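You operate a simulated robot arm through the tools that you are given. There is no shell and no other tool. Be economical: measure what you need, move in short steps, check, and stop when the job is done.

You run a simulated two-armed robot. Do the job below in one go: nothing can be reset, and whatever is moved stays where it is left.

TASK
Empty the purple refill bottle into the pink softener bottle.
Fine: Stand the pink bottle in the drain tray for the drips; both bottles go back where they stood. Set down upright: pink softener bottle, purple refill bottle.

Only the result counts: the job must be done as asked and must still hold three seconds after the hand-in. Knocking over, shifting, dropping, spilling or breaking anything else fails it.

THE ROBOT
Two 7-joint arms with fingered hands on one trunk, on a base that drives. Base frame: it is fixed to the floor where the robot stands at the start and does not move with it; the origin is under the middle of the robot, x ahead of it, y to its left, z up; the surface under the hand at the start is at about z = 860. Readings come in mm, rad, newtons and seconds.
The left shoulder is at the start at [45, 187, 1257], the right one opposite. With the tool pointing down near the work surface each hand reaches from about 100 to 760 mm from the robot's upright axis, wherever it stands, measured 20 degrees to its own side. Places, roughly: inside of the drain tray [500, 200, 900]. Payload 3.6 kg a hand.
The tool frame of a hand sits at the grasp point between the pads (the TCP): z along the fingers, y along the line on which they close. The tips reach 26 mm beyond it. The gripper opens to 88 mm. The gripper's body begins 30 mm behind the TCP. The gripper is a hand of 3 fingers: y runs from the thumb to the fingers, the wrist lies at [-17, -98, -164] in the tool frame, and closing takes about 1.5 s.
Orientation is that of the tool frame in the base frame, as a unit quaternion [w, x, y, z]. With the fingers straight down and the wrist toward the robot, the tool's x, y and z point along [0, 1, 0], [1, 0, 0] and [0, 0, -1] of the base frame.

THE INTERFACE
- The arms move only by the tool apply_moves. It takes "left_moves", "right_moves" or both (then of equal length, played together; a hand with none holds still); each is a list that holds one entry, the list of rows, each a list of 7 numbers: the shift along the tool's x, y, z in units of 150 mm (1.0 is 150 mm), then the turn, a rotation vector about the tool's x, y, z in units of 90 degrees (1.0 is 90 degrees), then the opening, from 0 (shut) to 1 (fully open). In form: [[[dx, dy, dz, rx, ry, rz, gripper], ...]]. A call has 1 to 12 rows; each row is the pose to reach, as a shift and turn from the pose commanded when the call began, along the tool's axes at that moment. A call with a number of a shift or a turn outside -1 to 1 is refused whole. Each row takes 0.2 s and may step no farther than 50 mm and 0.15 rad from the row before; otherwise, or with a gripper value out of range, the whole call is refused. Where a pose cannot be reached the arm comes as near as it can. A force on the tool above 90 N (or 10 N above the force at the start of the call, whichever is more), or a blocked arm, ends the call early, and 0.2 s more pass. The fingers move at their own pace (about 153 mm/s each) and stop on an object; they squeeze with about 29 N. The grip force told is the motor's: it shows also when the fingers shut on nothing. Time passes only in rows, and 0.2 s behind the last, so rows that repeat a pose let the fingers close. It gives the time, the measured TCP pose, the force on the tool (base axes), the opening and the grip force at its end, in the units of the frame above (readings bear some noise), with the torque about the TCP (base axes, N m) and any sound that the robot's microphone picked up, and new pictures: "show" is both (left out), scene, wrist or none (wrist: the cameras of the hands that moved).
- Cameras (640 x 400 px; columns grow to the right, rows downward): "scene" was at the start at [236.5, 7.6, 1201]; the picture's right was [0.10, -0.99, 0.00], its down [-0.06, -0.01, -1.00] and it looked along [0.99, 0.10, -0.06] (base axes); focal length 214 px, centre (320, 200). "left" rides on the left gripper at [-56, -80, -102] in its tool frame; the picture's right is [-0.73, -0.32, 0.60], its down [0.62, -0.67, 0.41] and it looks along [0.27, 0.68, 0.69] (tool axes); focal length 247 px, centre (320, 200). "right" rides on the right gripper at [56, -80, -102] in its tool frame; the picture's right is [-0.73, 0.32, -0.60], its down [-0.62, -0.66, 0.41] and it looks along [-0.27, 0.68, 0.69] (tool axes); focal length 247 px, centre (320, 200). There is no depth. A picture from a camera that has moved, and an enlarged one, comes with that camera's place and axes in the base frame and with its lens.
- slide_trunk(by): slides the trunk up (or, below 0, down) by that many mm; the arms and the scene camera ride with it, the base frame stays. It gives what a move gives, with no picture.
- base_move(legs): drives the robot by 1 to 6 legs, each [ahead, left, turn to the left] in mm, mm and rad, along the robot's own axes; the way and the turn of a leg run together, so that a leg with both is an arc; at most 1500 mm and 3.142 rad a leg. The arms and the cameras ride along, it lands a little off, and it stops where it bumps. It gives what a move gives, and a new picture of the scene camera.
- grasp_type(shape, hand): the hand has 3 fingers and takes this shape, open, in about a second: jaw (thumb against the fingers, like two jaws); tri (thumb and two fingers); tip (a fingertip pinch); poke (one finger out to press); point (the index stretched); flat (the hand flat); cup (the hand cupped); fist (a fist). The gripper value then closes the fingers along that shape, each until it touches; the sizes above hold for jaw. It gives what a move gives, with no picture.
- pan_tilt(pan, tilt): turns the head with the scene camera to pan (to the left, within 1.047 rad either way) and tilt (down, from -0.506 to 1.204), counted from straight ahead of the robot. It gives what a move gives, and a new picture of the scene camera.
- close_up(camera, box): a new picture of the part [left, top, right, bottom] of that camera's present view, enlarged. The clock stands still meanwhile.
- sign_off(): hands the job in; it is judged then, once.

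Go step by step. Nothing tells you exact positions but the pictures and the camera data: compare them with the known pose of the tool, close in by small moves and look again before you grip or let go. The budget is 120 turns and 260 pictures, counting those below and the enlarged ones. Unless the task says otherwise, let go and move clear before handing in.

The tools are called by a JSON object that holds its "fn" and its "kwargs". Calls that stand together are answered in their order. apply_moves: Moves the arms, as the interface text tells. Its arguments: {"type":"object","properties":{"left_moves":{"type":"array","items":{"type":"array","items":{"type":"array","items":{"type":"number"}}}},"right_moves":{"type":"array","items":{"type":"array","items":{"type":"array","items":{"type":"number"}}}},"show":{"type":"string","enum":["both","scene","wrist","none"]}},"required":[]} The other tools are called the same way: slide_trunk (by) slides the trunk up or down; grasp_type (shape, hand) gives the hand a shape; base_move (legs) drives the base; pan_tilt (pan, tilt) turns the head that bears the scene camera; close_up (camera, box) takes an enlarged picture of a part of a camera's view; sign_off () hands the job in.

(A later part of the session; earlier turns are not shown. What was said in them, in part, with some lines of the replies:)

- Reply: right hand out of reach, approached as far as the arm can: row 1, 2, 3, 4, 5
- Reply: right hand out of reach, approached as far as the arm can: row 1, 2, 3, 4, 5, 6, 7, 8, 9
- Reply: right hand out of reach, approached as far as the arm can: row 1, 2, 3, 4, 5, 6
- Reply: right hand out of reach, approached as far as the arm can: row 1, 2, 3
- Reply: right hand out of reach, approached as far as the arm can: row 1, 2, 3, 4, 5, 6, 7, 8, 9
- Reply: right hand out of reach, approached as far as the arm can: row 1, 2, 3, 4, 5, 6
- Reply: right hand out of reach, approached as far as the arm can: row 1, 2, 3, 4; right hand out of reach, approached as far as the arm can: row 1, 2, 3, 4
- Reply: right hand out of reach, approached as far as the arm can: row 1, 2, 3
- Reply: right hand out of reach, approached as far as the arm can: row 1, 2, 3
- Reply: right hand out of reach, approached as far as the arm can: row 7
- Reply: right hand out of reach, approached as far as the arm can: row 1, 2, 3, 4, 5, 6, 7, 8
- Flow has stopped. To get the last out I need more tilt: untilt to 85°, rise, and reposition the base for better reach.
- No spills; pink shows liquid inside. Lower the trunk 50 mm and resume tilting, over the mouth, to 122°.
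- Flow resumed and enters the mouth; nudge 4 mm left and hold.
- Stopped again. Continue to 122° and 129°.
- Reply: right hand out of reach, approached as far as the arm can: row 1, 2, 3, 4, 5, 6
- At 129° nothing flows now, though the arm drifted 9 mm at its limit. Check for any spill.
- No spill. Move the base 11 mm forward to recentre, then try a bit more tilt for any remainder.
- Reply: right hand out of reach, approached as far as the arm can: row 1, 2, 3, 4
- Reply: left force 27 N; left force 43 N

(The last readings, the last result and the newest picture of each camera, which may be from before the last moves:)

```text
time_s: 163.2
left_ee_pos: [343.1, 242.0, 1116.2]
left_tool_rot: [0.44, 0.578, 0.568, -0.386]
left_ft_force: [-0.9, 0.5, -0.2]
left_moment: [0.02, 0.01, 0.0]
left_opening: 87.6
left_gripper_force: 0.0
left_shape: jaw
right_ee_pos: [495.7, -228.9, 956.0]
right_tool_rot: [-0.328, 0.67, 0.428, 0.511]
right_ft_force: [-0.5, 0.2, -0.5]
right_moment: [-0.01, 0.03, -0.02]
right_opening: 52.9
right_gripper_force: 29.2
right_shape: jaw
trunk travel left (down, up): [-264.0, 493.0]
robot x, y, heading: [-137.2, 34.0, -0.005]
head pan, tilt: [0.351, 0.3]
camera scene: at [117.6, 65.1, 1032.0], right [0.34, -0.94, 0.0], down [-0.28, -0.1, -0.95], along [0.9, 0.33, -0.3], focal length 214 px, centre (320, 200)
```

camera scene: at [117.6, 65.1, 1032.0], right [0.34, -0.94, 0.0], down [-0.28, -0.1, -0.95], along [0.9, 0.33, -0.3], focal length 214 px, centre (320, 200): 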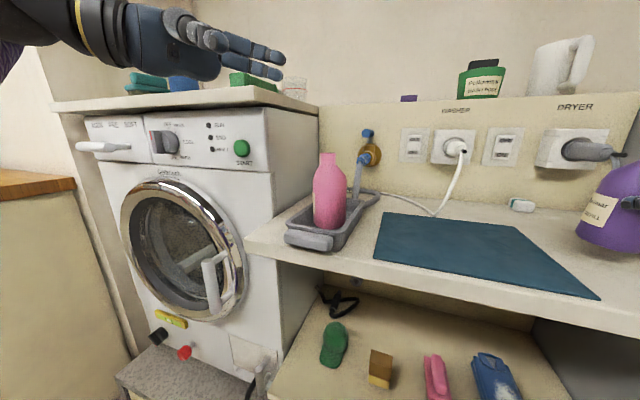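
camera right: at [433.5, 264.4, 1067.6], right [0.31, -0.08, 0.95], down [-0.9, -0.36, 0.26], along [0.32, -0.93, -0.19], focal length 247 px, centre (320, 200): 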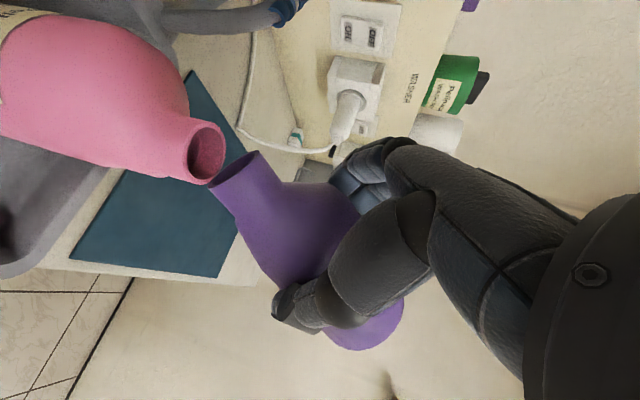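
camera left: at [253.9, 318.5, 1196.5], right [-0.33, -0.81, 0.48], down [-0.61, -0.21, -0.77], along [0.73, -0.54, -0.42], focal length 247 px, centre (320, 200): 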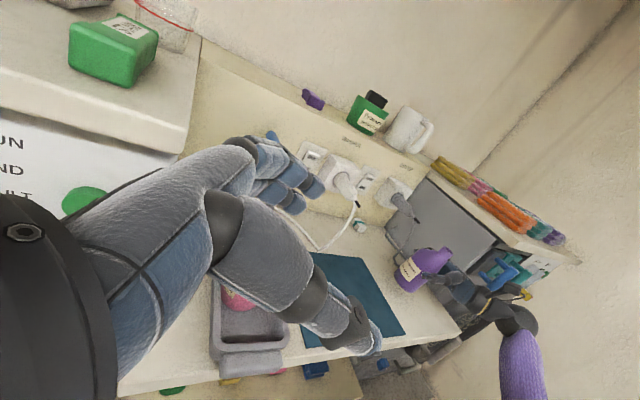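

Free again, nothing disturbed. Look at the purple bottle, then lower it.

{"fn": "base_move", "kwargs": {"legs": [[3, 0, 0]]}}

{"fn": "slide_trunk", "kwargs": {"by": -20}}

{"fn": "pan_tilt", "kwargs": {"pan": -0.4, "tilt": 0.4}}

```text
time_s: 163.9
left_ee_pos: [346.2, 242.7, 1116.4]
left_tool_rot: [0.44, 0.579, 0.568, -0.385]
left_ft_force: [-1.1, -0.2, -0.4]
left_moment: [0.0, -0.02, -0.01]
left_opening: 87.8
left_gripper_force: 0.1
left_shape: jaw
right_ee_pos: [498.2, -229.3, 957.1]
right_tool_rot: [-0.327, 0.67, 0.429, 0.51]
right_ft_force: [0.3, 0.2, 0.4]
right_moment: [0.01, 0.0, 0.05]
right_opening: 52.8
right_gripper_force: 28.8
right_shape: jaw
trunk travel left (down, up): [-264.0, 493.0]
robot x, y, heading: [-131.9, 35.4, -0.005]
head pan, tilt: [0.351, 0.3]
camera scene: at [120.9, 65.1, 1032.0], right [0.34, -0.94, 0.0], down [-0.28, -0.1, -0.96], along [0.9, 0.33, -0.3], focal length 214 px, centre (320, 200)
```

scene: 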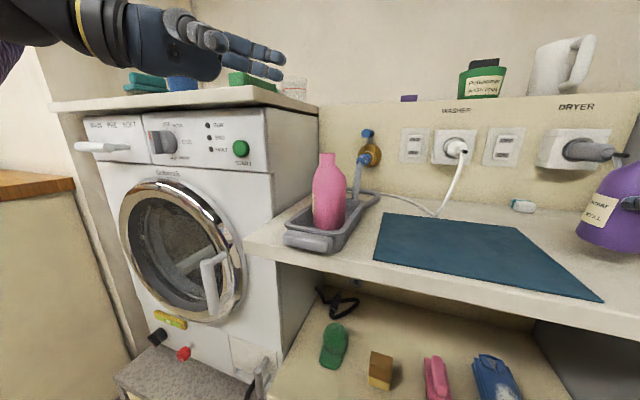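

```text
time_s: 164.6
left_ee_pos: [345.7, 243.0, 1097.8]
left_tool_rot: [0.44, 0.579, 0.568, -0.385]
left_ft_force: [-0.4, 0.1, -0.1]
left_moment: [0.01, 0.01, -0.02]
left_opening: 87.9
left_gripper_force: 0.0
left_shape: jaw
right_ee_pos: [498.7, -229.7, 937.0]
right_tool_rot: [-0.326, 0.67, 0.428, 0.512]
right_ft_force: [0.2, -0.4, 0.0]
right_moment: [0.0, 0.02, 0.01]
right_opening: 52.8
right_gripper_force: 28.8
right_shape: jaw
trunk travel left (down, up): [-244.0, 513.0]
robot x, y, heading: [-134.3, 35.3, 0.002]
head pan, tilt: [0.351, 0.3]
```

```text
time_s: 165.7
left_ee_pos: [347.4, 242.5, 1096.0]
left_tool_rot: [0.44, 0.579, 0.568, -0.386]
left_ft_force: [0.0, -0.4, 0.4]
left_moment: [-0.01, 0.01, 0.01]
left_opening: 87.8
left_gripper_force: 0.1
left_shape: jaw
right_ee_pos: [498.8, -229.0, 935.7]
right_tool_rot: [-0.327, 0.67, 0.428, 0.511]
right_ft_force: [-0.5, -0.8, -0.4]
right_moment: [0.0, -0.01, 0.0]
right_opening: 53.0
right_gripper_force: 28.5
right_shape: jaw
trunk travel left (down, up): [-244.0, 513.0]
robot x, y, heading: [-131.4, 34.7, -0.001]
head pan, tilt: [-0.4, 0.4]
camera scene: at [121.8, -2.9, 1001.0], right [-0.39, -0.92, 0.0], down [-0.36, 0.15, -0.92], along [0.85, -0.36, -0.39], focal length 214 px, centre (320, 200)
```

scene: 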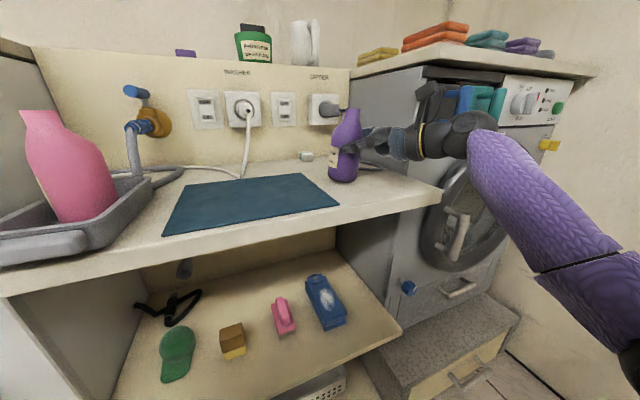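

Lower the last 5–6 mm, watching the force.

{"fn": "slide_trunk", "kwargs": {"by": -5}}

{"fn": "slide_trunk", "kwargs": {"by": -1.5}}

{"fn": "close_up", "kwargs": {"camera": "scene", "box": [290, 90, 430, 200]}}

```text
time_s: 166.2
left_ee_pos: [344.2, 241.4, 1091.8]
left_tool_rot: [0.441, 0.579, 0.567, -0.385]
left_ft_force: [0.6, 0.3, -0.2]
left_moment: [-0.02, 0.0, 0.04]
left_opening: 87.6
left_gripper_force: 0.0
left_shape: jaw
right_ee_pos: [498.2, -230.0, 932.0]
right_tool_rot: [-0.328, 0.67, 0.429, 0.51]
right_ft_force: [1.0, -0.4, -0.1]
right_moment: [-0.01, 0.01, -0.02]
right_opening: 52.8
right_gripper_force: 29.3
right_shape: jaw
trunk travel left (down, up): [-239.0, 518.0]
robot x, y, heading: [-132.5, 36.0, 0.001]
head pan, tilt: [-0.4, 0.4]
```

```text
time_s: 166.7
left_ee_pos: [346.1, 242.0, 1089.0]
left_tool_rot: [0.44, 0.578, 0.568, -0.386]
left_ft_force: [0.4, 0.3, 0.3]
left_moment: [-0.02, -0.01, -0.01]
left_opening: 88.3
left_gripper_force: 0.1
left_shape: jaw
right_ee_pos: [498.8, -228.0, 931.0]
right_tool_rot: [-0.327, 0.668, 0.429, 0.512]
right_ft_force: [0.8, -0.2, 2.1]
right_moment: [-0.01, -0.06, -0.01]
right_opening: 52.5
right_gripper_force: 29.0
right_shape: jaw
trunk travel left (down, up): [-238.0, 520.0]
robot x, y, heading: [-132.8, 36.2, -0.0]
head pan, tilt: [-0.4, 0.4]
```

```text
3.64 times, centred on (360, 145) of scene
camera zoom: at [122.9, -2.9, 993.9], right [-0.39, -0.92, 0.0], down [-0.36, 0.15, -0.92], along [0.85, -0.36, -0.39], focal length 780 px, centre (174, 400)
```

zoom: 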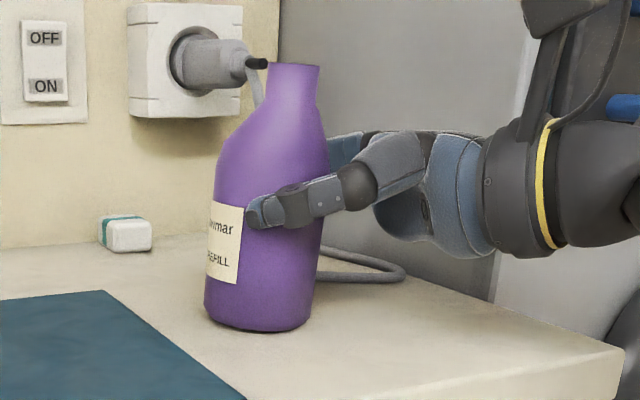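

Standing on the counter. Release.

{"fn": "apply_moves", "kwargs": {"right_moves": [[[0, 0, 0, 0, 0, 0, 0.62], [0, 0, 0, 0, 0, 0, 0.7], [0, 0, 0, 0, 0, 0, 0.85], [0, 0, 0, 0, 0, 0, 1], [0, 0, 0, 0, 0, 0, 1]]], "show": "none"}}

{"fn": "close_up", "kwargs": {"camera": "scene", "box": [290, 90, 430, 200]}}

{"fn": "slide_trunk", "kwargs": {"by": 130}}

{"fn": "pan_tilt", "kwargs": {"pan": 0, "tilt": 0.9}}

{"fn": "close_up", "kwargs": {"camera": "scene", "box": [340, 40, 500, 160]}}

```text
time_s: 167.9
left_ee_pos: [346.8, 241.7, 1087.9]
left_tool_rot: [0.44, 0.579, 0.568, -0.385]
left_ft_force: [0.4, -0.1, 0.0]
left_moment: [0.0, 0.01, 0.0]
left_opening: 88.0
left_gripper_force: 0.1
left_shape: jaw
right_ee_pos: [498.2, -229.4, 930.0]
right_tool_rot: [-0.326, 0.67, 0.429, 0.511]
right_ft_force: [0.8, 0.0, -0.8]
right_moment: [0.0, -0.03, -0.02]
right_opening: 87.7
right_gripper_force: 0.0
right_shape: jaw
trunk travel left (down, up): [-238.0, 520.0]
robot x, y, heading: [-134.3, 36.5, 0.002]
head pan, tilt: [-0.4, 0.4]
```

```text
3.64 times, centred on (360, 145) of scene
camera zoom: at [123.0, -3.0, 993.9], right [-0.39, -0.92, 0.0], down [-0.36, 0.15, -0.92], along [0.85, -0.36, -0.39], focal length 780 px, centre (174, 400)
```

zoom: 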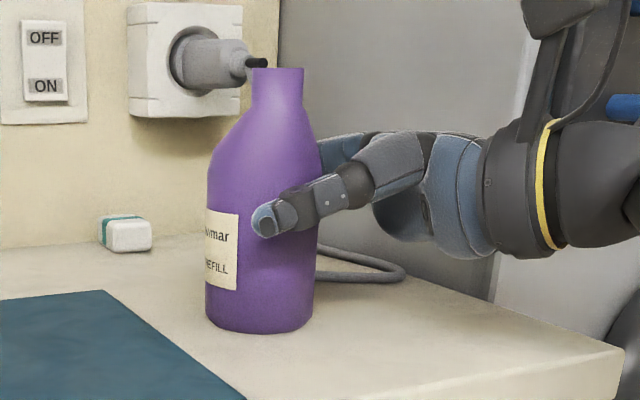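

```text
time_s: 169.5
left_ee_pos: [346.9, 242.4, 1219.0]
left_tool_rot: [0.44, 0.579, 0.568, -0.385]
left_ft_force: [-0.5, 0.6, -0.5]
left_moment: [-0.01, 0.02, -0.02]
left_opening: 88.0
left_gripper_force: 0.0
left_shape: jaw
right_ee_pos: [498.8, -229.8, 1061.4]
right_tool_rot: [-0.326, 0.67, 0.428, 0.511]
right_ft_force: [0.0, 0.3, -0.4]
right_moment: [0.0, 0.03, 0.01]
right_opening: 87.9
right_gripper_force: 0.1
right_shape: jaw
trunk travel left (down, up): [-368.0, 390.0]
robot x, y, heading: [-130.5, 38.0, 0.004]
head pan, tilt: [-0.4, 0.4]
```

```text
time_s: 170.4
left_ee_pos: [346.3, 242.8, 1219.6]
left_tool_rot: [0.44, 0.578, 0.569, -0.385]
left_ft_force: [0.0, -0.1, 0.5]
left_moment: [-0.02, 0.02, -0.01]
left_opening: 87.7
left_gripper_force: 0.0
left_shape: jaw
right_ee_pos: [498.6, -229.6, 1060.2]
right_tool_rot: [-0.327, 0.67, 0.429, 0.51]
right_ft_force: [0.6, 0.1, 0.0]
right_moment: [-0.04, -0.02, -0.03]
right_opening: 87.7
right_gripper_force: 0.0
right_shape: jaw
trunk travel left (down, up): [-368.0, 390.0]
robot x, y, heading: [-130.4, 32.4, 0.007]
head pan, tilt: [0.0, 0.901]
camera scene: at [92.5, 33.0, 1091.9], right [0.0, -1.0, 0.0], down [-0.78, 0.0, -0.62], along [0.62, 0.0, -0.78], focal length 214 px, centre (320, 200)
```

scene: 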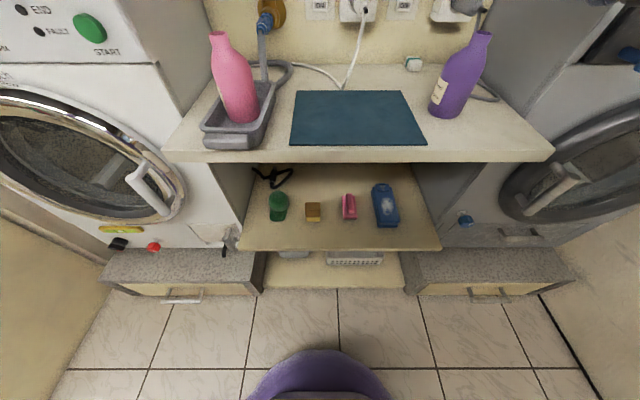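

```text
3.33 times, centred on (420, 100) of scene
camera zoom: at [92.5, 33.0, 1091.9], right [0.0, -1.0, 0.0], down [-0.78, 0.0, -0.62], along [0.62, 0.0, -0.78], focal length 715 px, centre (-13, 533)
```

zoom: 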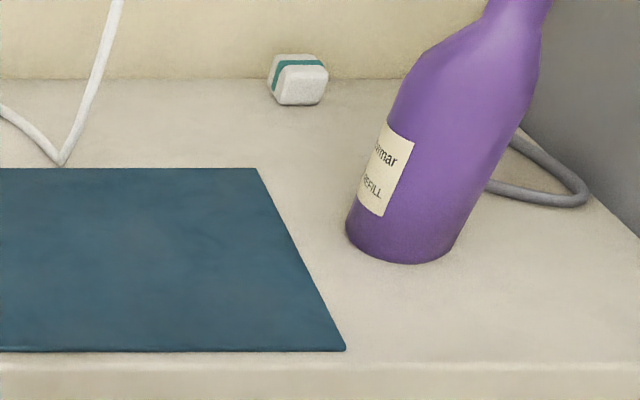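

Purple is back at ≈[505,-219]. For the pink bottle I'll use the right hand with the same proven grasp: drive over to it from above.

{"fn": "slide_trunk", "kwargs": {"by": 25}}

{"fn": "base_move", "kwargs": {"legs": [[-16, 0, -0.004], [0, 400, 0]]}}

{"fn": "close_up", "kwargs": {"camera": "right", "box": [0, 0, 640, 400]}}

{"fn": "close_up", "kwargs": {"camera": "scene", "box": [350, 20, 510, 160]}}

```text
time_s: 171.2
left_ee_pos: [346.8, 241.9, 1245.0]
left_tool_rot: [0.44, 0.578, 0.568, -0.386]
left_ft_force: [0.9, 0.2, 0.2]
left_moment: [-0.02, 0.02, -0.03]
left_opening: 87.7
left_gripper_force: 0.0
left_shape: jaw
right_ee_pos: [497.9, -229.3, 1085.6]
right_tool_rot: [-0.326, 0.67, 0.428, 0.511]
right_ft_force: [0.6, -0.2, -0.2]
right_moment: [0.02, 0.04, 0.0]
right_opening: 87.7
right_gripper_force: 0.0
right_shape: jaw
trunk travel left (down, up): [-393.0, 365.0]
robot x, y, heading: [-134.2, 31.1, 0.002]
head pan, tilt: [0.0, 0.901]
```

```text
time_s: 174.0
left_ee_pos: [332.0, 644.3, 1245.0]
left_tool_rot: [0.439, 0.58, 0.567, -0.387]
left_ft_force: [0.0, -0.4, 0.1]
left_moment: [0.03, 0.03, -0.01]
left_opening: 87.6
left_gripper_force: 0.0
left_shape: jaw
right_ee_pos: [484.4, 170.0, 1086.0]
right_tool_rot: [-0.326, 0.67, 0.427, 0.512]
right_ft_force: [0.2, 0.1, -0.4]
right_moment: [0.01, -0.04, 0.04]
right_opening: 87.9
right_gripper_force: 0.0
right_shape: jaw
trunk travel left (down, up): [-393.0, 365.0]
robot x, y, heading: [-146.9, 431.8, -0.005]
head pan, tilt: [0.0, 0.901]
camera scene: at [75.5, 434.5, 1118.5], right [0.0, -1.0, 0.0], down [-0.78, 0.0, -0.62], along [0.62, 0.0, -0.78], focal length 214 px, centre (320, 200)
```

scene: 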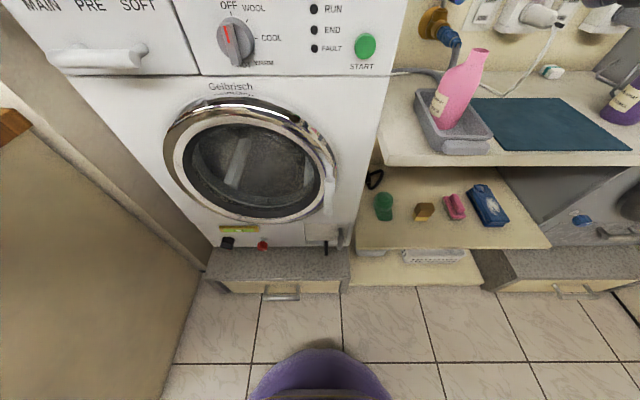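

```text
1.00 times, centred on (320, 200) of right (not enlarged: the box is as wide or as high as the picture)
camera zoom: at [375.6, 128.9, 1166.7], right [-0.04, -0.84, -0.55], down [-0.51, 0.49, -0.71], along [0.86, 0.25, -0.44], focal length 247 px, centre (320, 200)
```

zoom: 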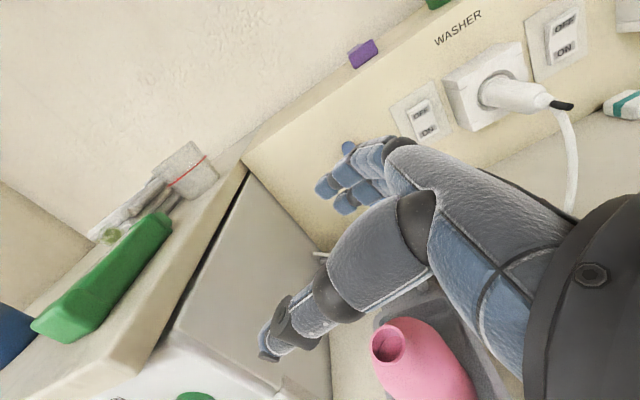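

```text
2.86 times, centred on (430, 90) of scene
camera zoom: at [75.5, 434.5, 1118.5], right [0.0, -1.0, 0.0], down [-0.78, 0.0, -0.62], along [0.62, 0.0, -0.78], focal length 613 px, centre (6, 514)
```

zoom: 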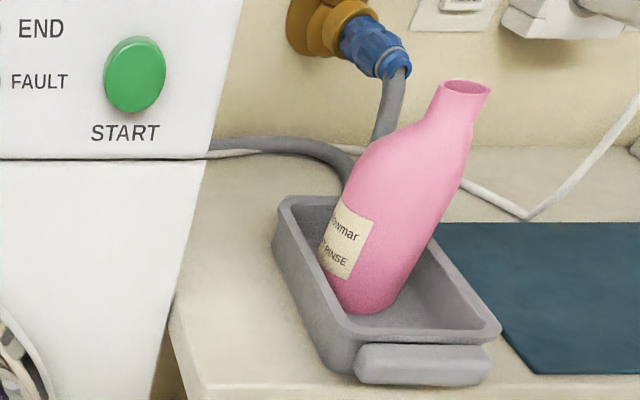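

Centred over the pink bottle (axis ≈[487,181]). Lower in two steps, minding the hose.

{"fn": "slide_trunk", "kwargs": {"by": -90}}

{"fn": "close_up", "kwargs": {"camera": "right", "box": [0, 0, 640, 400]}}

{"fn": "close_up", "kwargs": {"camera": "scene", "box": [370, 0, 530, 130]}}

```text
time_s: 175.3
left_ee_pos: [331.3, 640.5, 1155.7]
left_tool_rot: [0.44, 0.58, 0.566, -0.387]
left_ft_force: [0.2, 0.4, -0.8]
left_moment: [0.02, -0.01, 0.02]
left_opening: 87.8
left_gripper_force: 0.0
left_shape: jaw
right_ee_pos: [482.3, 170.4, 996.2]
right_tool_rot: [-0.325, 0.671, 0.428, 0.511]
right_ft_force: [-0.1, -0.6, 0.4]
right_moment: [0.01, 0.0, 0.0]
right_opening: 87.7
right_gripper_force: 0.1
right_shape: jaw
trunk travel left (down, up): [-303.0, 455.0]
robot x, y, heading: [-147.1, 433.2, -0.002]
head pan, tilt: [0.0, 0.901]
```

```text
1.00 times, centred on (320, 200) of right (not enlarged: the box is as wide or as high as the picture)
camera zoom: at [375.1, 128.0, 1077.1], right [-0.04, -0.83, -0.55], down [-0.5, 0.49, -0.71], along [0.86, 0.25, -0.44], focal length 247 px, centre (320, 200)
```

zoom: 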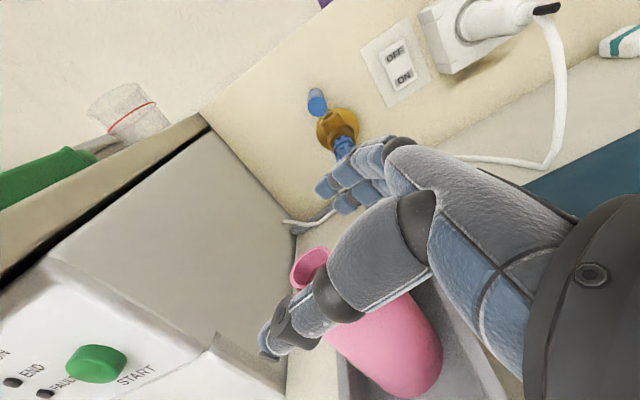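

```text
3.08 times, centred on (450, 65) of scene
camera zoom: at [87.5, 433.6, 1022.0], right [0.0, -1.0, 0.0], down [-0.78, 0.0, -0.62], along [0.62, 0.0, -0.78], focal length 660 px, centre (-80, 615)
```

zoom: 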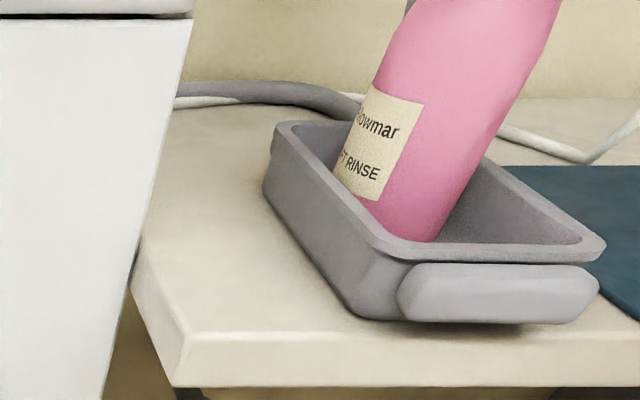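

Continue down to the grasp height and look from the head, turned toward the bottle.

{"fn": "slide_trunk", "kwargs": {"by": -54}}

{"fn": "pan_tilt", "kwargs": {"pan": -0.5, "tilt": 0.2}}

{"fn": "close_up", "kwargs": {"camera": "right", "box": [0, 0, 640, 400]}}

```text
time_s: 176.2
left_ee_pos: [332.2, 642.0, 1101.0]
left_tool_rot: [0.44, 0.58, 0.567, -0.386]
left_ft_force: [-0.6, 0.3, -0.3]
left_moment: [0.01, -0.02, 0.01]
left_opening: 87.7
left_gripper_force: 0.1
left_shape: jaw
right_ee_pos: [482.4, 170.0, 942.4]
right_tool_rot: [-0.325, 0.671, 0.427, 0.512]
right_ft_force: [0.5, -1.0, -0.6]
right_moment: [0.0, -0.02, -0.02]
right_opening: 87.6
right_gripper_force: 0.0
right_shape: jaw
trunk travel left (down, up): [-249.0, 509.0]
robot x, y, heading: [-147.7, 434.8, -0.004]
head pan, tilt: [0.0, 0.901]
```

```text
time_s: 177.3
left_ee_pos: [332.8, 642.0, 1100.7]
left_tool_rot: [0.44, 0.579, 0.567, -0.386]
left_ft_force: [-1.0, 0.1, -0.4]
left_moment: [0.03, 0.03, 0.0]
left_opening: 87.8
left_gripper_force: 0.1
left_shape: jaw
right_ee_pos: [484.4, 169.6, 941.3]
right_tool_rot: [-0.326, 0.671, 0.427, 0.511]
right_ft_force: [-0.2, -0.5, 0.2]
right_moment: [0.01, -0.02, -0.01]
right_opening: 87.6
right_gripper_force: 0.0
right_shape: jaw
trunk travel left (down, up): [-249.0, 509.0]
robot x, y, heading: [-147.6, 436.3, -0.002]
head pan, tilt: [-0.499, 0.201]
camera scene: at [103.3, 389.0, 1024.4], right [-0.48, -0.88, 0.0], down [-0.18, 0.1, -0.98], along [0.86, -0.47, -0.2], focal length 214 px, centre (320, 200)
```

scene: 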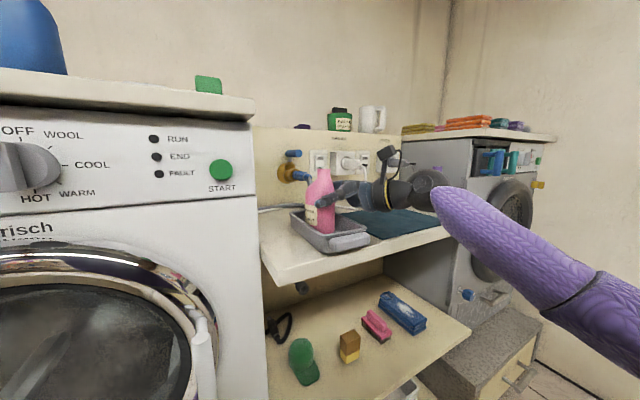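

```text
1.00 times, centred on (320, 200) of right (not enlarged: the box is as wide or as high as the picture)
camera zoom: at [375.6, 128.0, 1022.5], right [-0.04, -0.83, -0.55], down [-0.51, 0.49, -0.71], along [0.86, 0.25, -0.44], focal length 247 px, centre (320, 200)
```

zoom: 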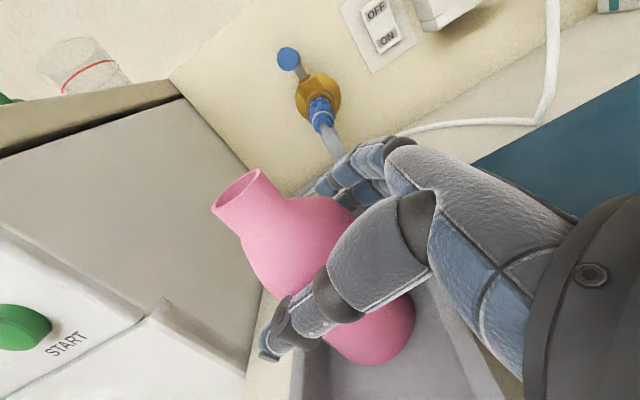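

Good fit around the bottle, no forces. Close the hand.

{"fn": "apply_moves", "kwargs": {"right_moves": [[[0, 0, 0, 0, 0, 0, 0.85], [0, 0, 0, 0, 0, 0, 0.7], [0, 0, 0, 0, 0, 0, 0.55], [0, 0, 0, 0, 0, 0, 0.4], [0, 0, 0, 0, 0, 0, 0.3], [0, 0, 0, 0, 0, 0, 0.3], [0, 0, 0, 0, 0, 0, 0.3], [0, 0, 0, 0, 0, 0, 0.3]]], "show": "none"}}

{"fn": "close_up", "kwargs": {"camera": "scene", "box": [250, 140, 410, 270]}}

{"fn": "slide_trunk", "kwargs": {"by": 25}}

{"fn": "close_up", "kwargs": {"camera": "scene", "box": [250, 140, 410, 270]}}

```text
time_s: 179.1
left_ee_pos: [332.0, 642.0, 1101.7]
left_tool_rot: [0.44, 0.579, 0.567, -0.386]
left_ft_force: [-0.4, 0.0, -0.2]
left_moment: [0.01, 0.0, -0.02]
left_opening: 88.0
left_gripper_force: 0.0
left_shape: jaw
right_ee_pos: [484.4, 169.5, 941.1]
right_tool_rot: [-0.326, 0.671, 0.427, 0.511]
right_ft_force: [1.9, 0.7, -0.2]
right_moment: [-0.04, -0.12, 0.01]
right_opening: 47.0
right_gripper_force: 29.1
right_shape: jaw
trunk travel left (down, up): [-249.0, 509.0]
robot x, y, heading: [-147.5, 437.3, -0.01]
head pan, tilt: [-0.499, 0.201]
```

```text
3.08 times, centred on (330, 205) of scene
camera zoom: at [103.3, 389.0, 1024.5], right [-0.48, -0.88, 0.0], down [-0.17, 0.1, -0.98], along [0.86, -0.47, -0.2], focal length 660 px, centre (289, 185)
```

zoom: 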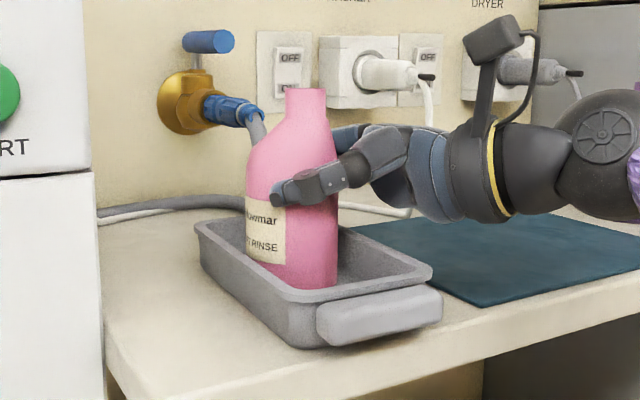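

```text
time_s: 179.8
left_ee_pos: [333.1, 642.5, 1125.4]
left_tool_rot: [0.439, 0.58, 0.568, -0.386]
left_ft_force: [-0.4, 0.1, -0.8]
left_moment: [-0.03, 0.01, -0.03]
left_opening: 87.7
left_gripper_force: 0.2
left_shape: jaw
right_ee_pos: [484.7, 170.2, 965.7]
right_tool_rot: [-0.326, 0.671, 0.427, 0.511]
right_ft_force: [-0.2, 0.2, -2.2]
right_moment: [-0.03, 0.0, -0.01]
right_opening: 46.9
right_gripper_force: 28.8
right_shape: jaw
trunk travel left (down, up): [-274.0, 484.0]
robot x, y, heading: [-147.0, 435.9, 0.002]
head pan, tilt: [-0.499, 0.201]
```

```text
3.08 times, centred on (330, 205) of scene
camera zoom: at [99.4, 388.9, 1051.5], right [-0.48, -0.88, 0.0], down [-0.18, 0.1, -0.98], along [0.86, -0.47, -0.2], focal length 660 px, centre (289, 185)
```

zoom: 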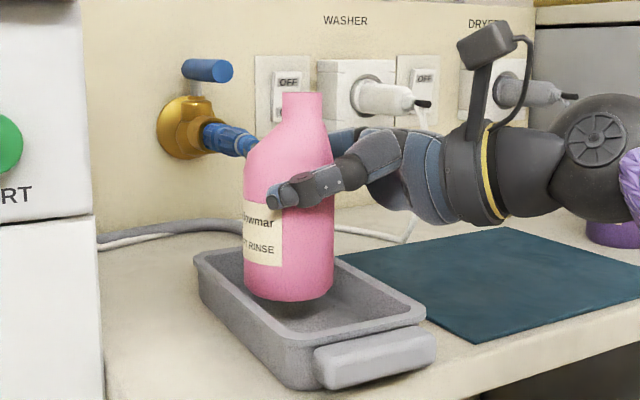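

Pink lifted cleanly. Raise more and drive right to the mat.

{"fn": "slide_trunk", "kwargs": {"by": 60}}

{"fn": "base_move", "kwargs": {"legs": [[-6, -218, 0]]}}

{"fn": "pan_tilt", "kwargs": {"pan": -0.3, "tilt": 0.7}}

{"fn": "close_up", "kwargs": {"camera": "scene", "box": [240, 20, 480, 180]}}

```text
time_s: 180.8
left_ee_pos: [333.9, 642.0, 1184.9]
left_tool_rot: [0.439, 0.58, 0.567, -0.387]
left_ft_force: [0.5, 0.3, -0.2]
left_moment: [0.04, 0.05, -0.02]
left_opening: 87.8
left_gripper_force: 0.1
left_shape: jaw
right_ee_pos: [485.2, 168.7, 1026.6]
right_tool_rot: [-0.327, 0.671, 0.427, 0.51]
right_ft_force: [0.7, 0.3, -1.9]
right_moment: [0.0, 0.01, -0.02]
right_opening: 46.9
right_gripper_force: 28.8
right_shape: jaw
trunk travel left (down, up): [-334.0, 424.0]
robot x, y, heading: [-147.4, 435.7, -0.003]
head pan, tilt: [-0.499, 0.201]
```

```text
time_s: 182.5
left_ee_pos: [325.4, 425.1, 1186.2]
left_tool_rot: [0.439, 0.58, 0.568, -0.386]
left_ft_force: [-0.2, -0.4, 1.0]
left_moment: [0.0, 0.01, 0.02]
left_opening: 87.9
left_gripper_force: 0.1
left_shape: jaw
right_ee_pos: [477.6, -46.6, 1026.5]
right_tool_rot: [-0.326, 0.671, 0.427, 0.511]
right_ft_force: [-0.3, -0.3, -2.4]
right_moment: [-0.02, -0.02, 0.0]
right_opening: 46.9
right_gripper_force: 29.0
right_shape: jaw
trunk travel left (down, up): [-334.0, 424.0]
robot x, y, heading: [-154.5, 222.3, -0.002]
head pan, tilt: [-0.499, 0.201]
camera scene: at [82.5, 170.8, 1116.8], right [-0.48, -0.88, 0.0], down [-0.17, 0.1, -0.98], along [0.86, -0.47, -0.2], focal length 214 px, centre (320, 200)
```

scene: 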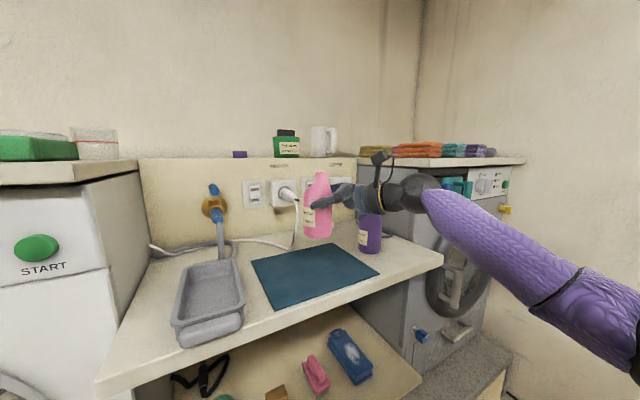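

```text
time_s: 183.4
left_ee_pos: [325.6, 424.1, 1186.1]
left_tool_rot: [0.44, 0.58, 0.567, -0.386]
left_ft_force: [-0.6, -1.3, 0.0]
left_moment: [0.01, 0.01, 0.01]
left_opening: 87.8
left_gripper_force: 0.1
left_shape: jaw
right_ee_pos: [477.0, -47.5, 1026.0]
right_tool_rot: [-0.326, 0.67, 0.428, 0.511]
right_ft_force: [1.0, 0.7, -1.7]
right_moment: [-0.01, -0.01, 0.02]
right_opening: 47.0
right_gripper_force: 28.8
right_shape: jaw
trunk travel left (down, up): [-334.0, 424.0]
robot x, y, heading: [-155.4, 217.3, -0.005]
head pan, tilt: [-0.3, 0.7]
camera scene: at [82.0, 191.5, 1071.5], right [-0.3, -0.95, 0.0], down [-0.61, 0.19, -0.77], along [0.73, -0.23, -0.64], focal length 214 px, centre (320, 200)
```

scene: 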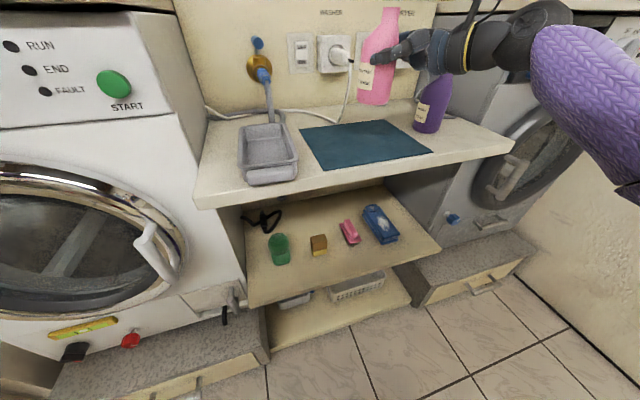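

```text
2.50 times, centred on (360, 100) of scene
camera zoom: at [82.0, 191.5, 1071.5], right [-0.3, -0.95, 0.0], down [-0.61, 0.19, -0.77], along [0.73, -0.23, -0.64], focal length 536 px, centre (220, 450)
```

zoom: 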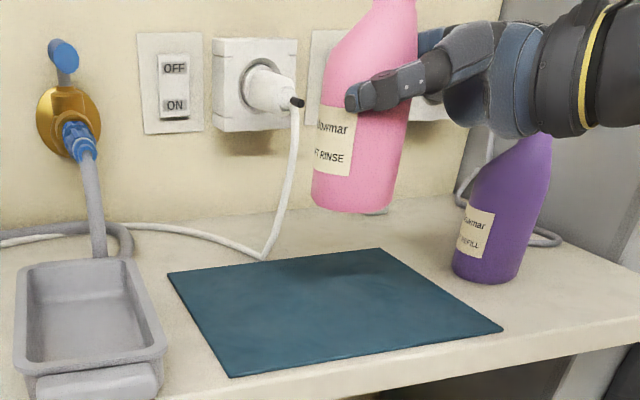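

The bottle originally stood at the mat's centre ([488,-33]). Lower to just above the mat and measure against the mat edges.

{"fn": "slide_trunk", "kwargs": {"by": -72}}

{"fn": "pan_tilt", "kwargs": {"pan": -0.45, "tilt": 0.6}}

{"fn": "close_up", "kwargs": {"camera": "scene", "box": [240, 60, 440, 200]}}

```text
time_s: 184.5
left_ee_pos: [324.8, 425.6, 1114.0]
left_tool_rot: [0.44, 0.58, 0.566, -0.386]
left_ft_force: [0.2, 0.1, -0.5]
left_moment: [0.01, 0.03, 0.02]
left_opening: 87.7
left_gripper_force: 0.1
left_shape: jaw
right_ee_pos: [476.3, -46.7, 954.7]
right_tool_rot: [-0.325, 0.671, 0.428, 0.511]
right_ft_force: [-0.3, 0.0, -3.1]
right_moment: [-0.01, -0.01, -0.04]
right_opening: 47.0
right_gripper_force: 29.1
right_shape: jaw
trunk travel left (down, up): [-262.0, 496.0]
robot x, y, heading: [-150.1, 222.4, -0.005]
head pan, tilt: [-0.3, 0.7]
```

```text
time_s: 185.2
left_ee_pos: [326.1, 424.3, 1113.7]
left_tool_rot: [0.44, 0.58, 0.566, -0.387]
left_ft_force: [0.9, 0.4, 0.4]
left_moment: [0.02, 0.02, 0.01]
left_opening: 87.9
left_gripper_force: 0.0
left_shape: jaw
right_ee_pos: [477.2, -46.2, 953.5]
right_tool_rot: [-0.326, 0.67, 0.428, 0.511]
right_ft_force: [0.1, -0.1, -2.3]
right_moment: [-0.03, 0.02, 0.01]
right_opening: 47.2
right_gripper_force: 29.3
right_shape: jaw
trunk travel left (down, up): [-262.0, 496.0]
robot x, y, heading: [-149.5, 221.0, -0.002]
head pan, tilt: [-0.45, 0.6]
camera scene: at [92.0, 178.2, 1001.8], right [-0.44, -0.9, 0.0], down [-0.51, 0.25, -0.82], along [0.74, -0.36, -0.57], focal length 214 px, centre (320, 200)
```

scene: 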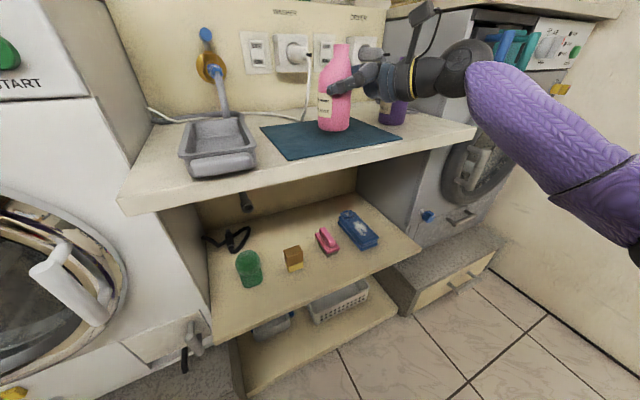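

```text
2.86 times, centred on (340, 130) of scene
camera zoom: at [92.0, 178.2, 1001.8], right [-0.44, -0.9, 0.0], down [-0.51, 0.25, -0.82], along [0.74, -0.36, -0.57], focal length 613 px, centre (263, 400)
```

zoom: 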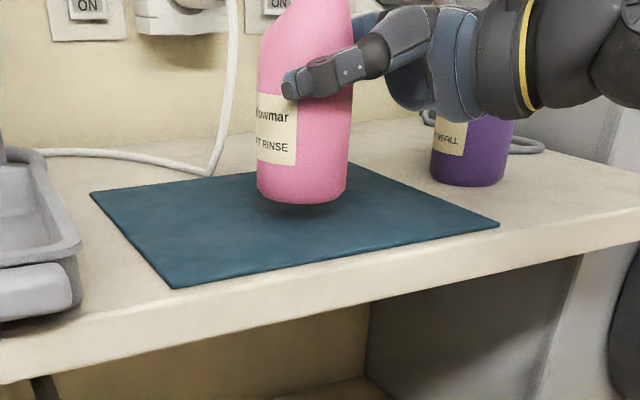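

Check the bottle's place in the hand with the wrist camera.

{"fn": "close_up", "kwargs": {"camera": "right", "box": [160, 120, 440, 380]}}

{"fn": "slide_trunk", "kwargs": {"by": -9}}

{"fn": "close_up", "kwargs": {"camera": "scene", "box": [240, 60, 440, 200]}}

```text
1.54 times, centred on (300, 250) of right
camera zoom: at [369.0, -88.8, 1035.3], right [-0.04, -0.83, -0.55], down [-0.51, 0.49, -0.71], along [0.86, 0.25, -0.44], focal length 380 px, centre (351, 123)
```

zoom: 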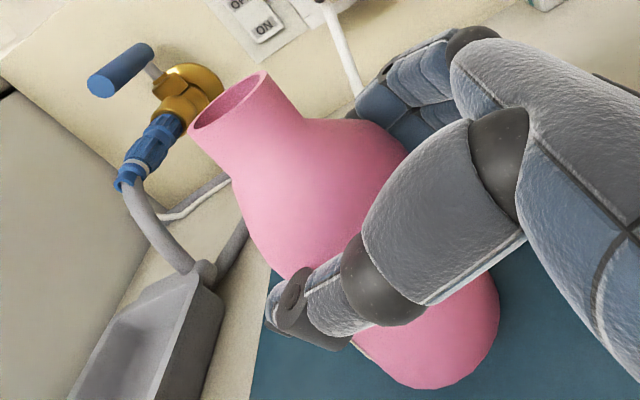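

```text
time_s: 185.8
left_ee_pos: [326.2, 425.4, 1103.4]
left_tool_rot: [0.439, 0.579, 0.567, -0.386]
left_ft_force: [-0.1, -0.6, 0.8]
left_moment: [-0.02, 0.01, -0.01]
left_opening: 88.0
left_gripper_force: 0.1
left_shape: jaw
right_ee_pos: [476.2, -46.9, 945.8]
right_tool_rot: [-0.326, 0.67, 0.428, 0.511]
right_ft_force: [-0.7, -0.1, -1.4]
right_moment: [-0.05, 0.0, 0.03]
right_opening: 47.0
right_gripper_force: 29.1
right_shape: jaw
trunk travel left (down, up): [-253.0, 505.0]
robot x, y, heading: [-151.9, 222.3, -0.003]
head pan, tilt: [-0.45, 0.6]
```

```text
2.86 times, centred on (340, 130) of scene
camera zoom: at [93.2, 178.1, 992.1], right [-0.44, -0.9, 0.0], down [-0.51, 0.25, -0.83], along [0.74, -0.36, -0.56], focal length 613 px, centre (263, 400)
```

zoom: 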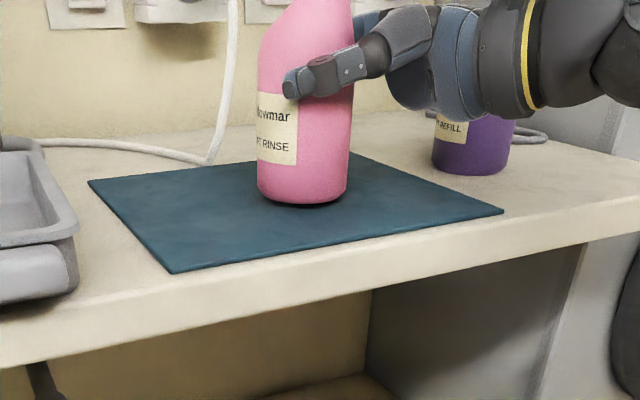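

Estimates say the bottle needs about +4 mm in x and +8 mm in y. Adjust and lower to contact.

{"fn": "base_move", "kwargs": {"legs": [[4, 8, 0]]}}

{"fn": "slide_trunk", "kwargs": {"by": -4}}

{"fn": "close_up", "kwargs": {"camera": "scene", "box": [240, 60, 440, 200]}}

```text
time_s: 186.5
left_ee_pos: [331.0, 434.9, 1103.9]
left_tool_rot: [0.44, 0.58, 0.567, -0.386]
left_ft_force: [-0.5, 0.7, -0.2]
left_moment: [-0.02, -0.01, -0.01]
left_opening: 88.0
left_gripper_force: 0.1
left_shape: jaw
right_ee_pos: [481.0, -37.5, 944.9]
right_tool_rot: [-0.325, 0.671, 0.428, 0.51]
right_ft_force: [0.6, 0.0, -1.9]
right_moment: [0.0, -0.03, 0.02]
right_opening: 46.6
right_gripper_force: 29.2
right_shape: jaw
trunk travel left (down, up): [-253.0, 505.0]
robot x, y, heading: [-151.4, 224.5, -0.003]
head pan, tilt: [-0.45, 0.6]
camera scene: at [98.0, 186.8, 991.9], right [-0.44, -0.9, 0.0], down [-0.51, 0.25, -0.82], along [0.74, -0.36, -0.57], focal length 214 px, centre (320, 200)
```

scene: 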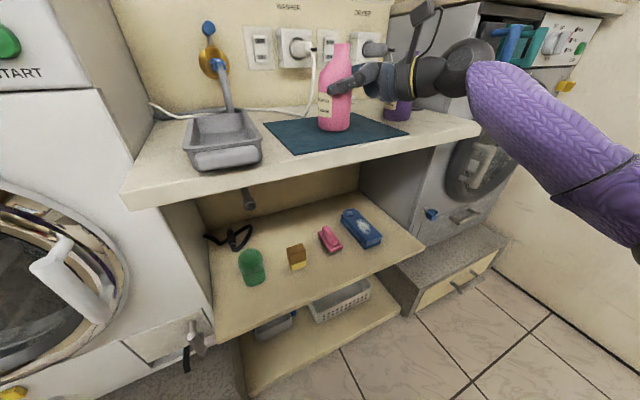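

```text
time_s: 187.1
left_ee_pos: [329.8, 433.3, 1100.2]
left_tool_rot: [0.439, 0.58, 0.567, -0.386]
left_ft_force: [0.0, -0.3, -0.6]
left_moment: [0.0, -0.02, -0.03]
left_opening: 87.7
left_gripper_force: 0.1
left_shape: jaw
right_ee_pos: [480.6, -39.0, 940.5]
right_tool_rot: [-0.326, 0.671, 0.428, 0.51]
right_ft_force: [0.8, 0.6, -1.3]
right_moment: [-0.01, -0.01, -0.02]
right_opening: 46.9
right_gripper_force: 29.2
right_shape: jaw
trunk travel left (down, up): [-249.0, 509.0]
robot x, y, heading: [-149.9, 230.2, -0.004]
head pan, tilt: [-0.45, 0.6]
```

```text
2.86 times, centred on (340, 130) of scene
camera zoom: at [98.3, 186.0, 987.6], right [-0.44, -0.9, 0.0], down [-0.51, 0.25, -0.82], along [0.74, -0.36, -0.57], focal length 613 px, centre (263, 400)
```

zoom: 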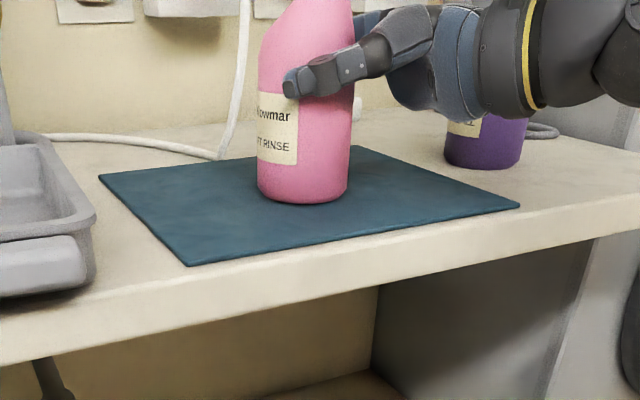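

Compared with the mat's diagonals, the bottle is still ~6–7 mm too far right. Lift a hair, shift left, and lower again.

{"fn": "slide_trunk", "kwargs": {"by": 4}}

{"fn": "base_move", "kwargs": {"legs": [[1, 7, 0]]}}

{"fn": "slide_trunk", "kwargs": {"by": -6}}

{"fn": "close_up", "kwargs": {"camera": "scene", "box": [240, 60, 440, 200]}}

```text
time_s: 187.6
left_ee_pos: [331.5, 432.5, 1104.9]
left_tool_rot: [0.439, 0.58, 0.567, -0.387]
left_ft_force: [0.3, -0.5, 0.5]
left_moment: [0.01, 0.0, -0.01]
left_opening: 87.9
left_gripper_force: 0.1
left_shape: jaw
right_ee_pos: [481.1, -39.1, 944.1]
right_tool_rot: [-0.326, 0.67, 0.428, 0.511]
right_ft_force: [-0.2, 0.2, -3.3]
right_moment: [-0.06, 0.0, -0.02]
right_opening: 47.0
right_gripper_force: 29.2
right_shape: jaw
trunk travel left (down, up): [-253.0, 505.0]
robot x, y, heading: [-146.3, 227.6, -0.007]
head pan, tilt: [-0.45, 0.6]
```

```text
time_s: 188.3
left_ee_pos: [331.1, 440.4, 1105.3]
left_tool_rot: [0.439, 0.58, 0.567, -0.387]
left_ft_force: [1.2, 0.0, 0.1]
left_moment: [-0.02, 0.01, -0.01]
left_opening: 87.7
left_gripper_force: 0.1
left_shape: jaw
right_ee_pos: [482.3, -30.8, 945.7]
right_tool_rot: [-0.326, 0.67, 0.428, 0.511]
right_ft_force: [-0.5, 0.2, -1.9]
right_moment: [-0.04, 0.0, -0.01]
right_opening: 47.1
right_gripper_force: 28.4
right_shape: jaw
trunk travel left (down, up): [-253.0, 505.0]
robot x, y, heading: [-148.9, 239.4, -0.004]
head pan, tilt: [-0.45, 0.6]
camera scene: at [98.9, 193.9, 992.0], right [-0.44, -0.9, 0.0], down [-0.51, 0.25, -0.82], along [0.74, -0.36, -0.57], focal length 214 px, centre (320, 200)
```

scene: 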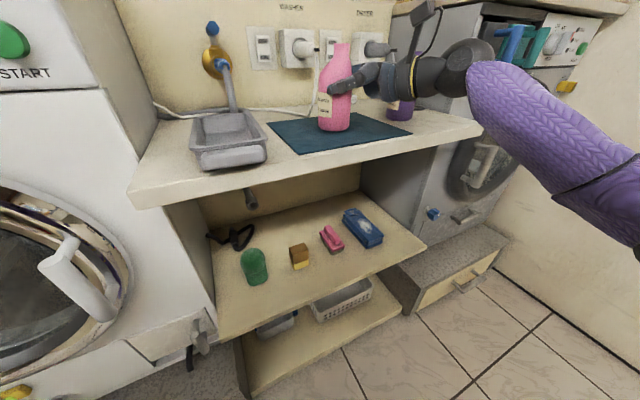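

```text
time_s: 188.9
left_ee_pos: [331.4, 440.6, 1099.0]
left_tool_rot: [0.441, 0.58, 0.567, -0.385]
left_ft_force: [-0.2, 0.1, -0.2]
left_moment: [-0.01, 0.03, -0.03]
left_opening: 87.7
left_gripper_force: 0.1
left_shape: jaw
right_ee_pos: [481.3, -31.0, 940.0]
right_tool_rot: [-0.326, 0.67, 0.428, 0.512]
right_ft_force: [-0.1, 0.4, 2.6]
right_moment: [0.03, -0.13, 0.02]
right_opening: 46.8
right_gripper_force: 29.2
right_shape: jaw
trunk travel left (down, up): [-247.0, 511.0]
robot x, y, heading: [-148.3, 233.6, -0.001]
head pan, tilt: [-0.45, 0.6]
```

```text
2.86 times, centred on (340, 130) of scene
camera zoom: at [99.4, 193.2, 985.6], right [-0.44, -0.9, 0.0], down [-0.51, 0.25, -0.83], along [0.74, -0.36, -0.56], focal length 613 px, centre (263, 400)
```

zoom: 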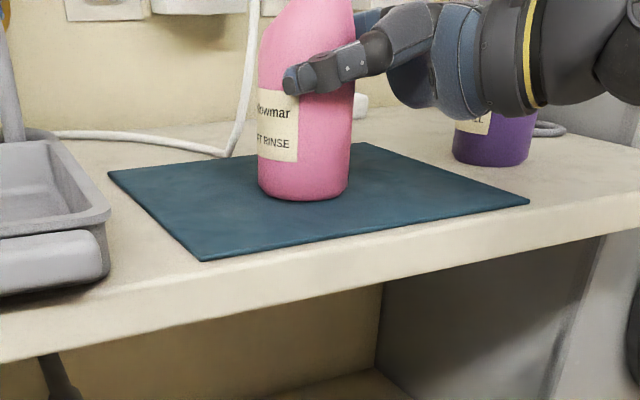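

The bottle is now on the mat's centre and in contact (2.6 N). Release.

{"fn": "apply_moves", "kwargs": {"right_moves": [[[0, 0, 0, 0, 0, 0, 0.55], [0, 0, 0, 0, 0, 0, 0.65], [0, 0, 0, 0, 0, 0, 0.8], [0, 0, 0, 0, 0, 0, 1], [0, 0, 0, 0, 0, 0, 1]]], "show": "none"}}

{"fn": "close_up", "kwargs": {"camera": "scene", "box": [240, 60, 440, 200]}}

{"fn": "slide_trunk", "kwargs": {"by": 140}}

{"fn": "base_move", "kwargs": {"legs": [[-330, 0, 0], [0, -230, 0.003]]}}

{"fn": "pan_tilt", "kwargs": {"pan": 0, "tilt": 0.6}}

```text
time_s: 190.1
left_ee_pos: [331.4, 439.6, 1098.2]
left_tool_rot: [0.439, 0.58, 0.567, -0.387]
left_ft_force: [-0.2, -0.1, -0.6]
left_moment: [0.0, -0.03, -0.02]
left_opening: 87.8
left_gripper_force: 0.1
left_shape: jaw
right_ee_pos: [482.7, -31.9, 938.9]
right_tool_rot: [-0.326, 0.67, 0.428, 0.511]
right_ft_force: [-0.1, -0.8, -0.7]
right_moment: [0.0, -0.03, 0.01]
right_opening: 88.2
right_gripper_force: 0.2
right_shape: jaw
trunk travel left (down, up): [-247.0, 511.0]
robot x, y, heading: [-151.8, 232.5, -0.007]
head pan, tilt: [-0.45, 0.6]
```

```text
2.86 times, centred on (340, 130) of scene
camera zoom: at [99.7, 193.3, 985.5], right [-0.44, -0.9, 0.0], down [-0.51, 0.25, -0.82], along [0.74, -0.36, -0.57], focal length 613 px, centre (263, 400)
```

zoom: 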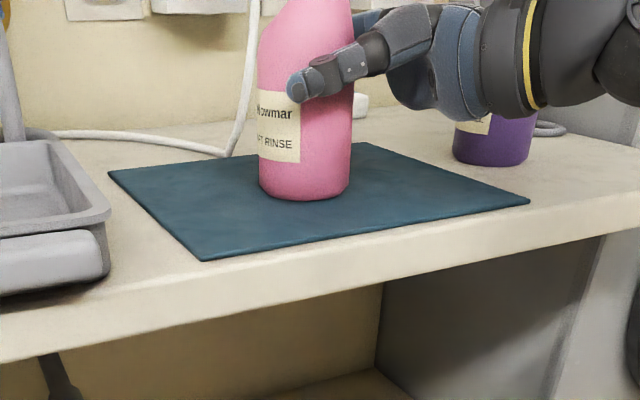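

```text
time_s: 191.7
left_ee_pos: [330.9, 440.9, 1238.5]
left_tool_rot: [0.439, 0.579, 0.568, -0.386]
left_ft_force: [0.6, -0.8, 0.7]
left_moment: [-0.02, -0.02, -0.01]
left_opening: 87.8
left_gripper_force: 0.1
left_shape: jaw
right_ee_pos: [482.9, -31.3, 1077.7]
right_tool_rot: [-0.326, 0.671, 0.428, 0.511]
right_ft_force: [-1.0, 0.3, -0.4]
right_moment: [-0.01, 0.0, -0.02]
right_opening: 88.0
right_gripper_force: 0.0
right_shape: jaw
trunk travel left (down, up): [-387.0, 371.0]
robot x, y, heading: [-146.1, 230.1, -0.001]
head pan, tilt: [-0.45, 0.6]
```

```text
time_s: 195.2
left_ee_pos: [-1.1, 210.2, 1239.1]
left_tool_rot: [0.439, 0.58, 0.568, -0.385]
left_ft_force: [-0.4, -0.3, 0.0]
left_moment: [0.04, 0.0, 0.02]
left_opening: 87.8
left_gripper_force: 0.1
left_shape: jaw
right_ee_pos: [150.6, -262.7, 1079.3]
right_tool_rot: [-0.326, 0.671, 0.427, 0.512]
right_ft_force: [0.4, -0.1, -1.0]
right_moment: [0.01, -0.01, 0.0]
right_opening: 88.0
right_gripper_force: 0.0
right_shape: jaw
trunk travel left (down, up): [-387.0, 371.0]
robot x, y, heading: [-479.6, 1.8, 0.0]
head pan, tilt: [-0.45, 0.6]
camera scene: at [-252.9, -37.2, 1136.9], right [-0.44, -0.9, 0.0], down [-0.51, 0.25, -0.82], along [0.74, -0.36, -0.57], focal length 214 px, centre (320, 200)
```

scene: 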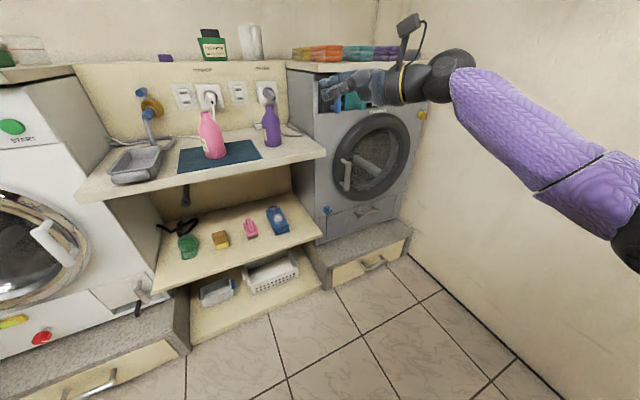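

```text
time_s: 196.2
left_ee_pos: [-1.4, 211.1, 1239.6]
left_tool_rot: [0.44, 0.579, 0.568, -0.386]
left_ft_force: [0.3, -0.2, 0.1]
left_moment: [-0.02, 0.0, -0.01]
left_opening: 87.9
left_gripper_force: 0.1
left_shape: jaw
right_ee_pos: [151.0, -260.9, 1078.8]
right_tool_rot: [-0.326, 0.67, 0.428, 0.511]
right_ft_force: [0.6, 0.5, -0.2]
right_moment: [0.03, 0.0, -0.04]
right_opening: 88.0
right_gripper_force: 0.0
right_shape: jaw
trunk travel left (down, up): [-387.0, 371.0]
robot x, y, heading: [-478.0, 3.5, 0.0]
head pan, tilt: [0.0, 0.6]
camera scene: at [-244.0, 2.3, 1136.9], right [0.0, -1.0, 0.0], down [-0.57, 0.0, -0.82], along [0.82, 0.0, -0.57], focal length 214 px, centre (320, 200)
```

scene: 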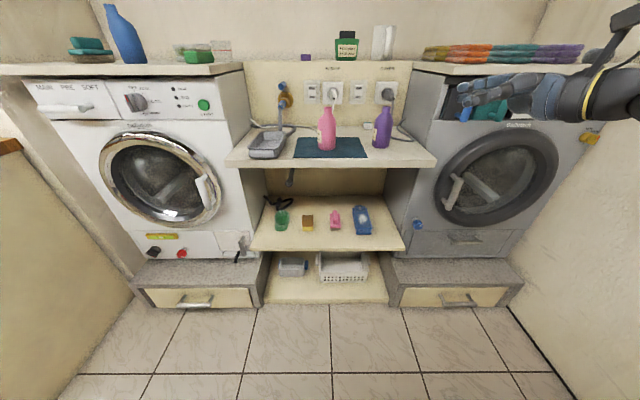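

All upright. A last close look at bottles and tray.

{"fn": "close_up", "kwargs": {"camera": "scene", "box": [230, 90, 430, 180]}}

```text
3.20 times, centred on (330, 135) of scene
camera zoom: at [-244.0, 2.3, 1136.9], right [0.0, -1.0, 0.0], down [-0.57, 0.0, -0.82], along [0.82, 0.0, -0.57], focal length 686 px, centre (288, 408)
```

zoom: 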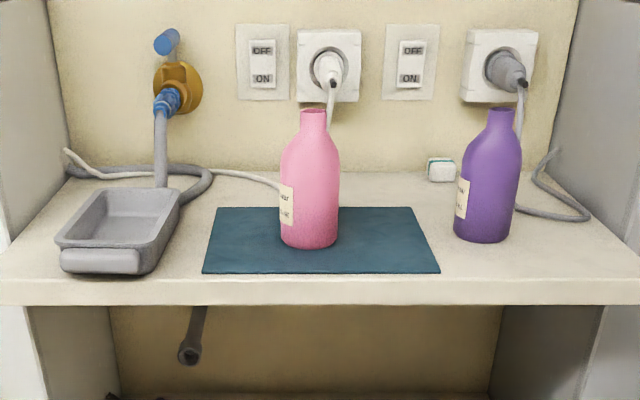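

The purple refill bottle is empty, poured into the pink bottle while it stood in the drain tray. Both bottles are back upright in their places, within about 10 mm by the pictures, and both hands are clear.

{"fn": "sign_off", "kwargs": {}}

```text
The job is handed in.
```

I emptied the purple refill bottle into the pink softener bottle while the pink one stood in the drain tray. No liquid came out at the final 136° tilt, and I saw no spills.

- **Bottles:** Both are upright and released. By my camera estimates, the purple bottle is about 5 mm from its original spot. The pink one is about 9 mm to the left of where it stood on the mat, and I left it there.
- **Drain tray:** It shifted about 3 mm when I set the pink bottle in it, and I did not move it back.
- **Washer contact:** The left hand pressed against what looked like the washer corner at about 40 N for roughly a second. I pulled it back and saw nothing disturbed.
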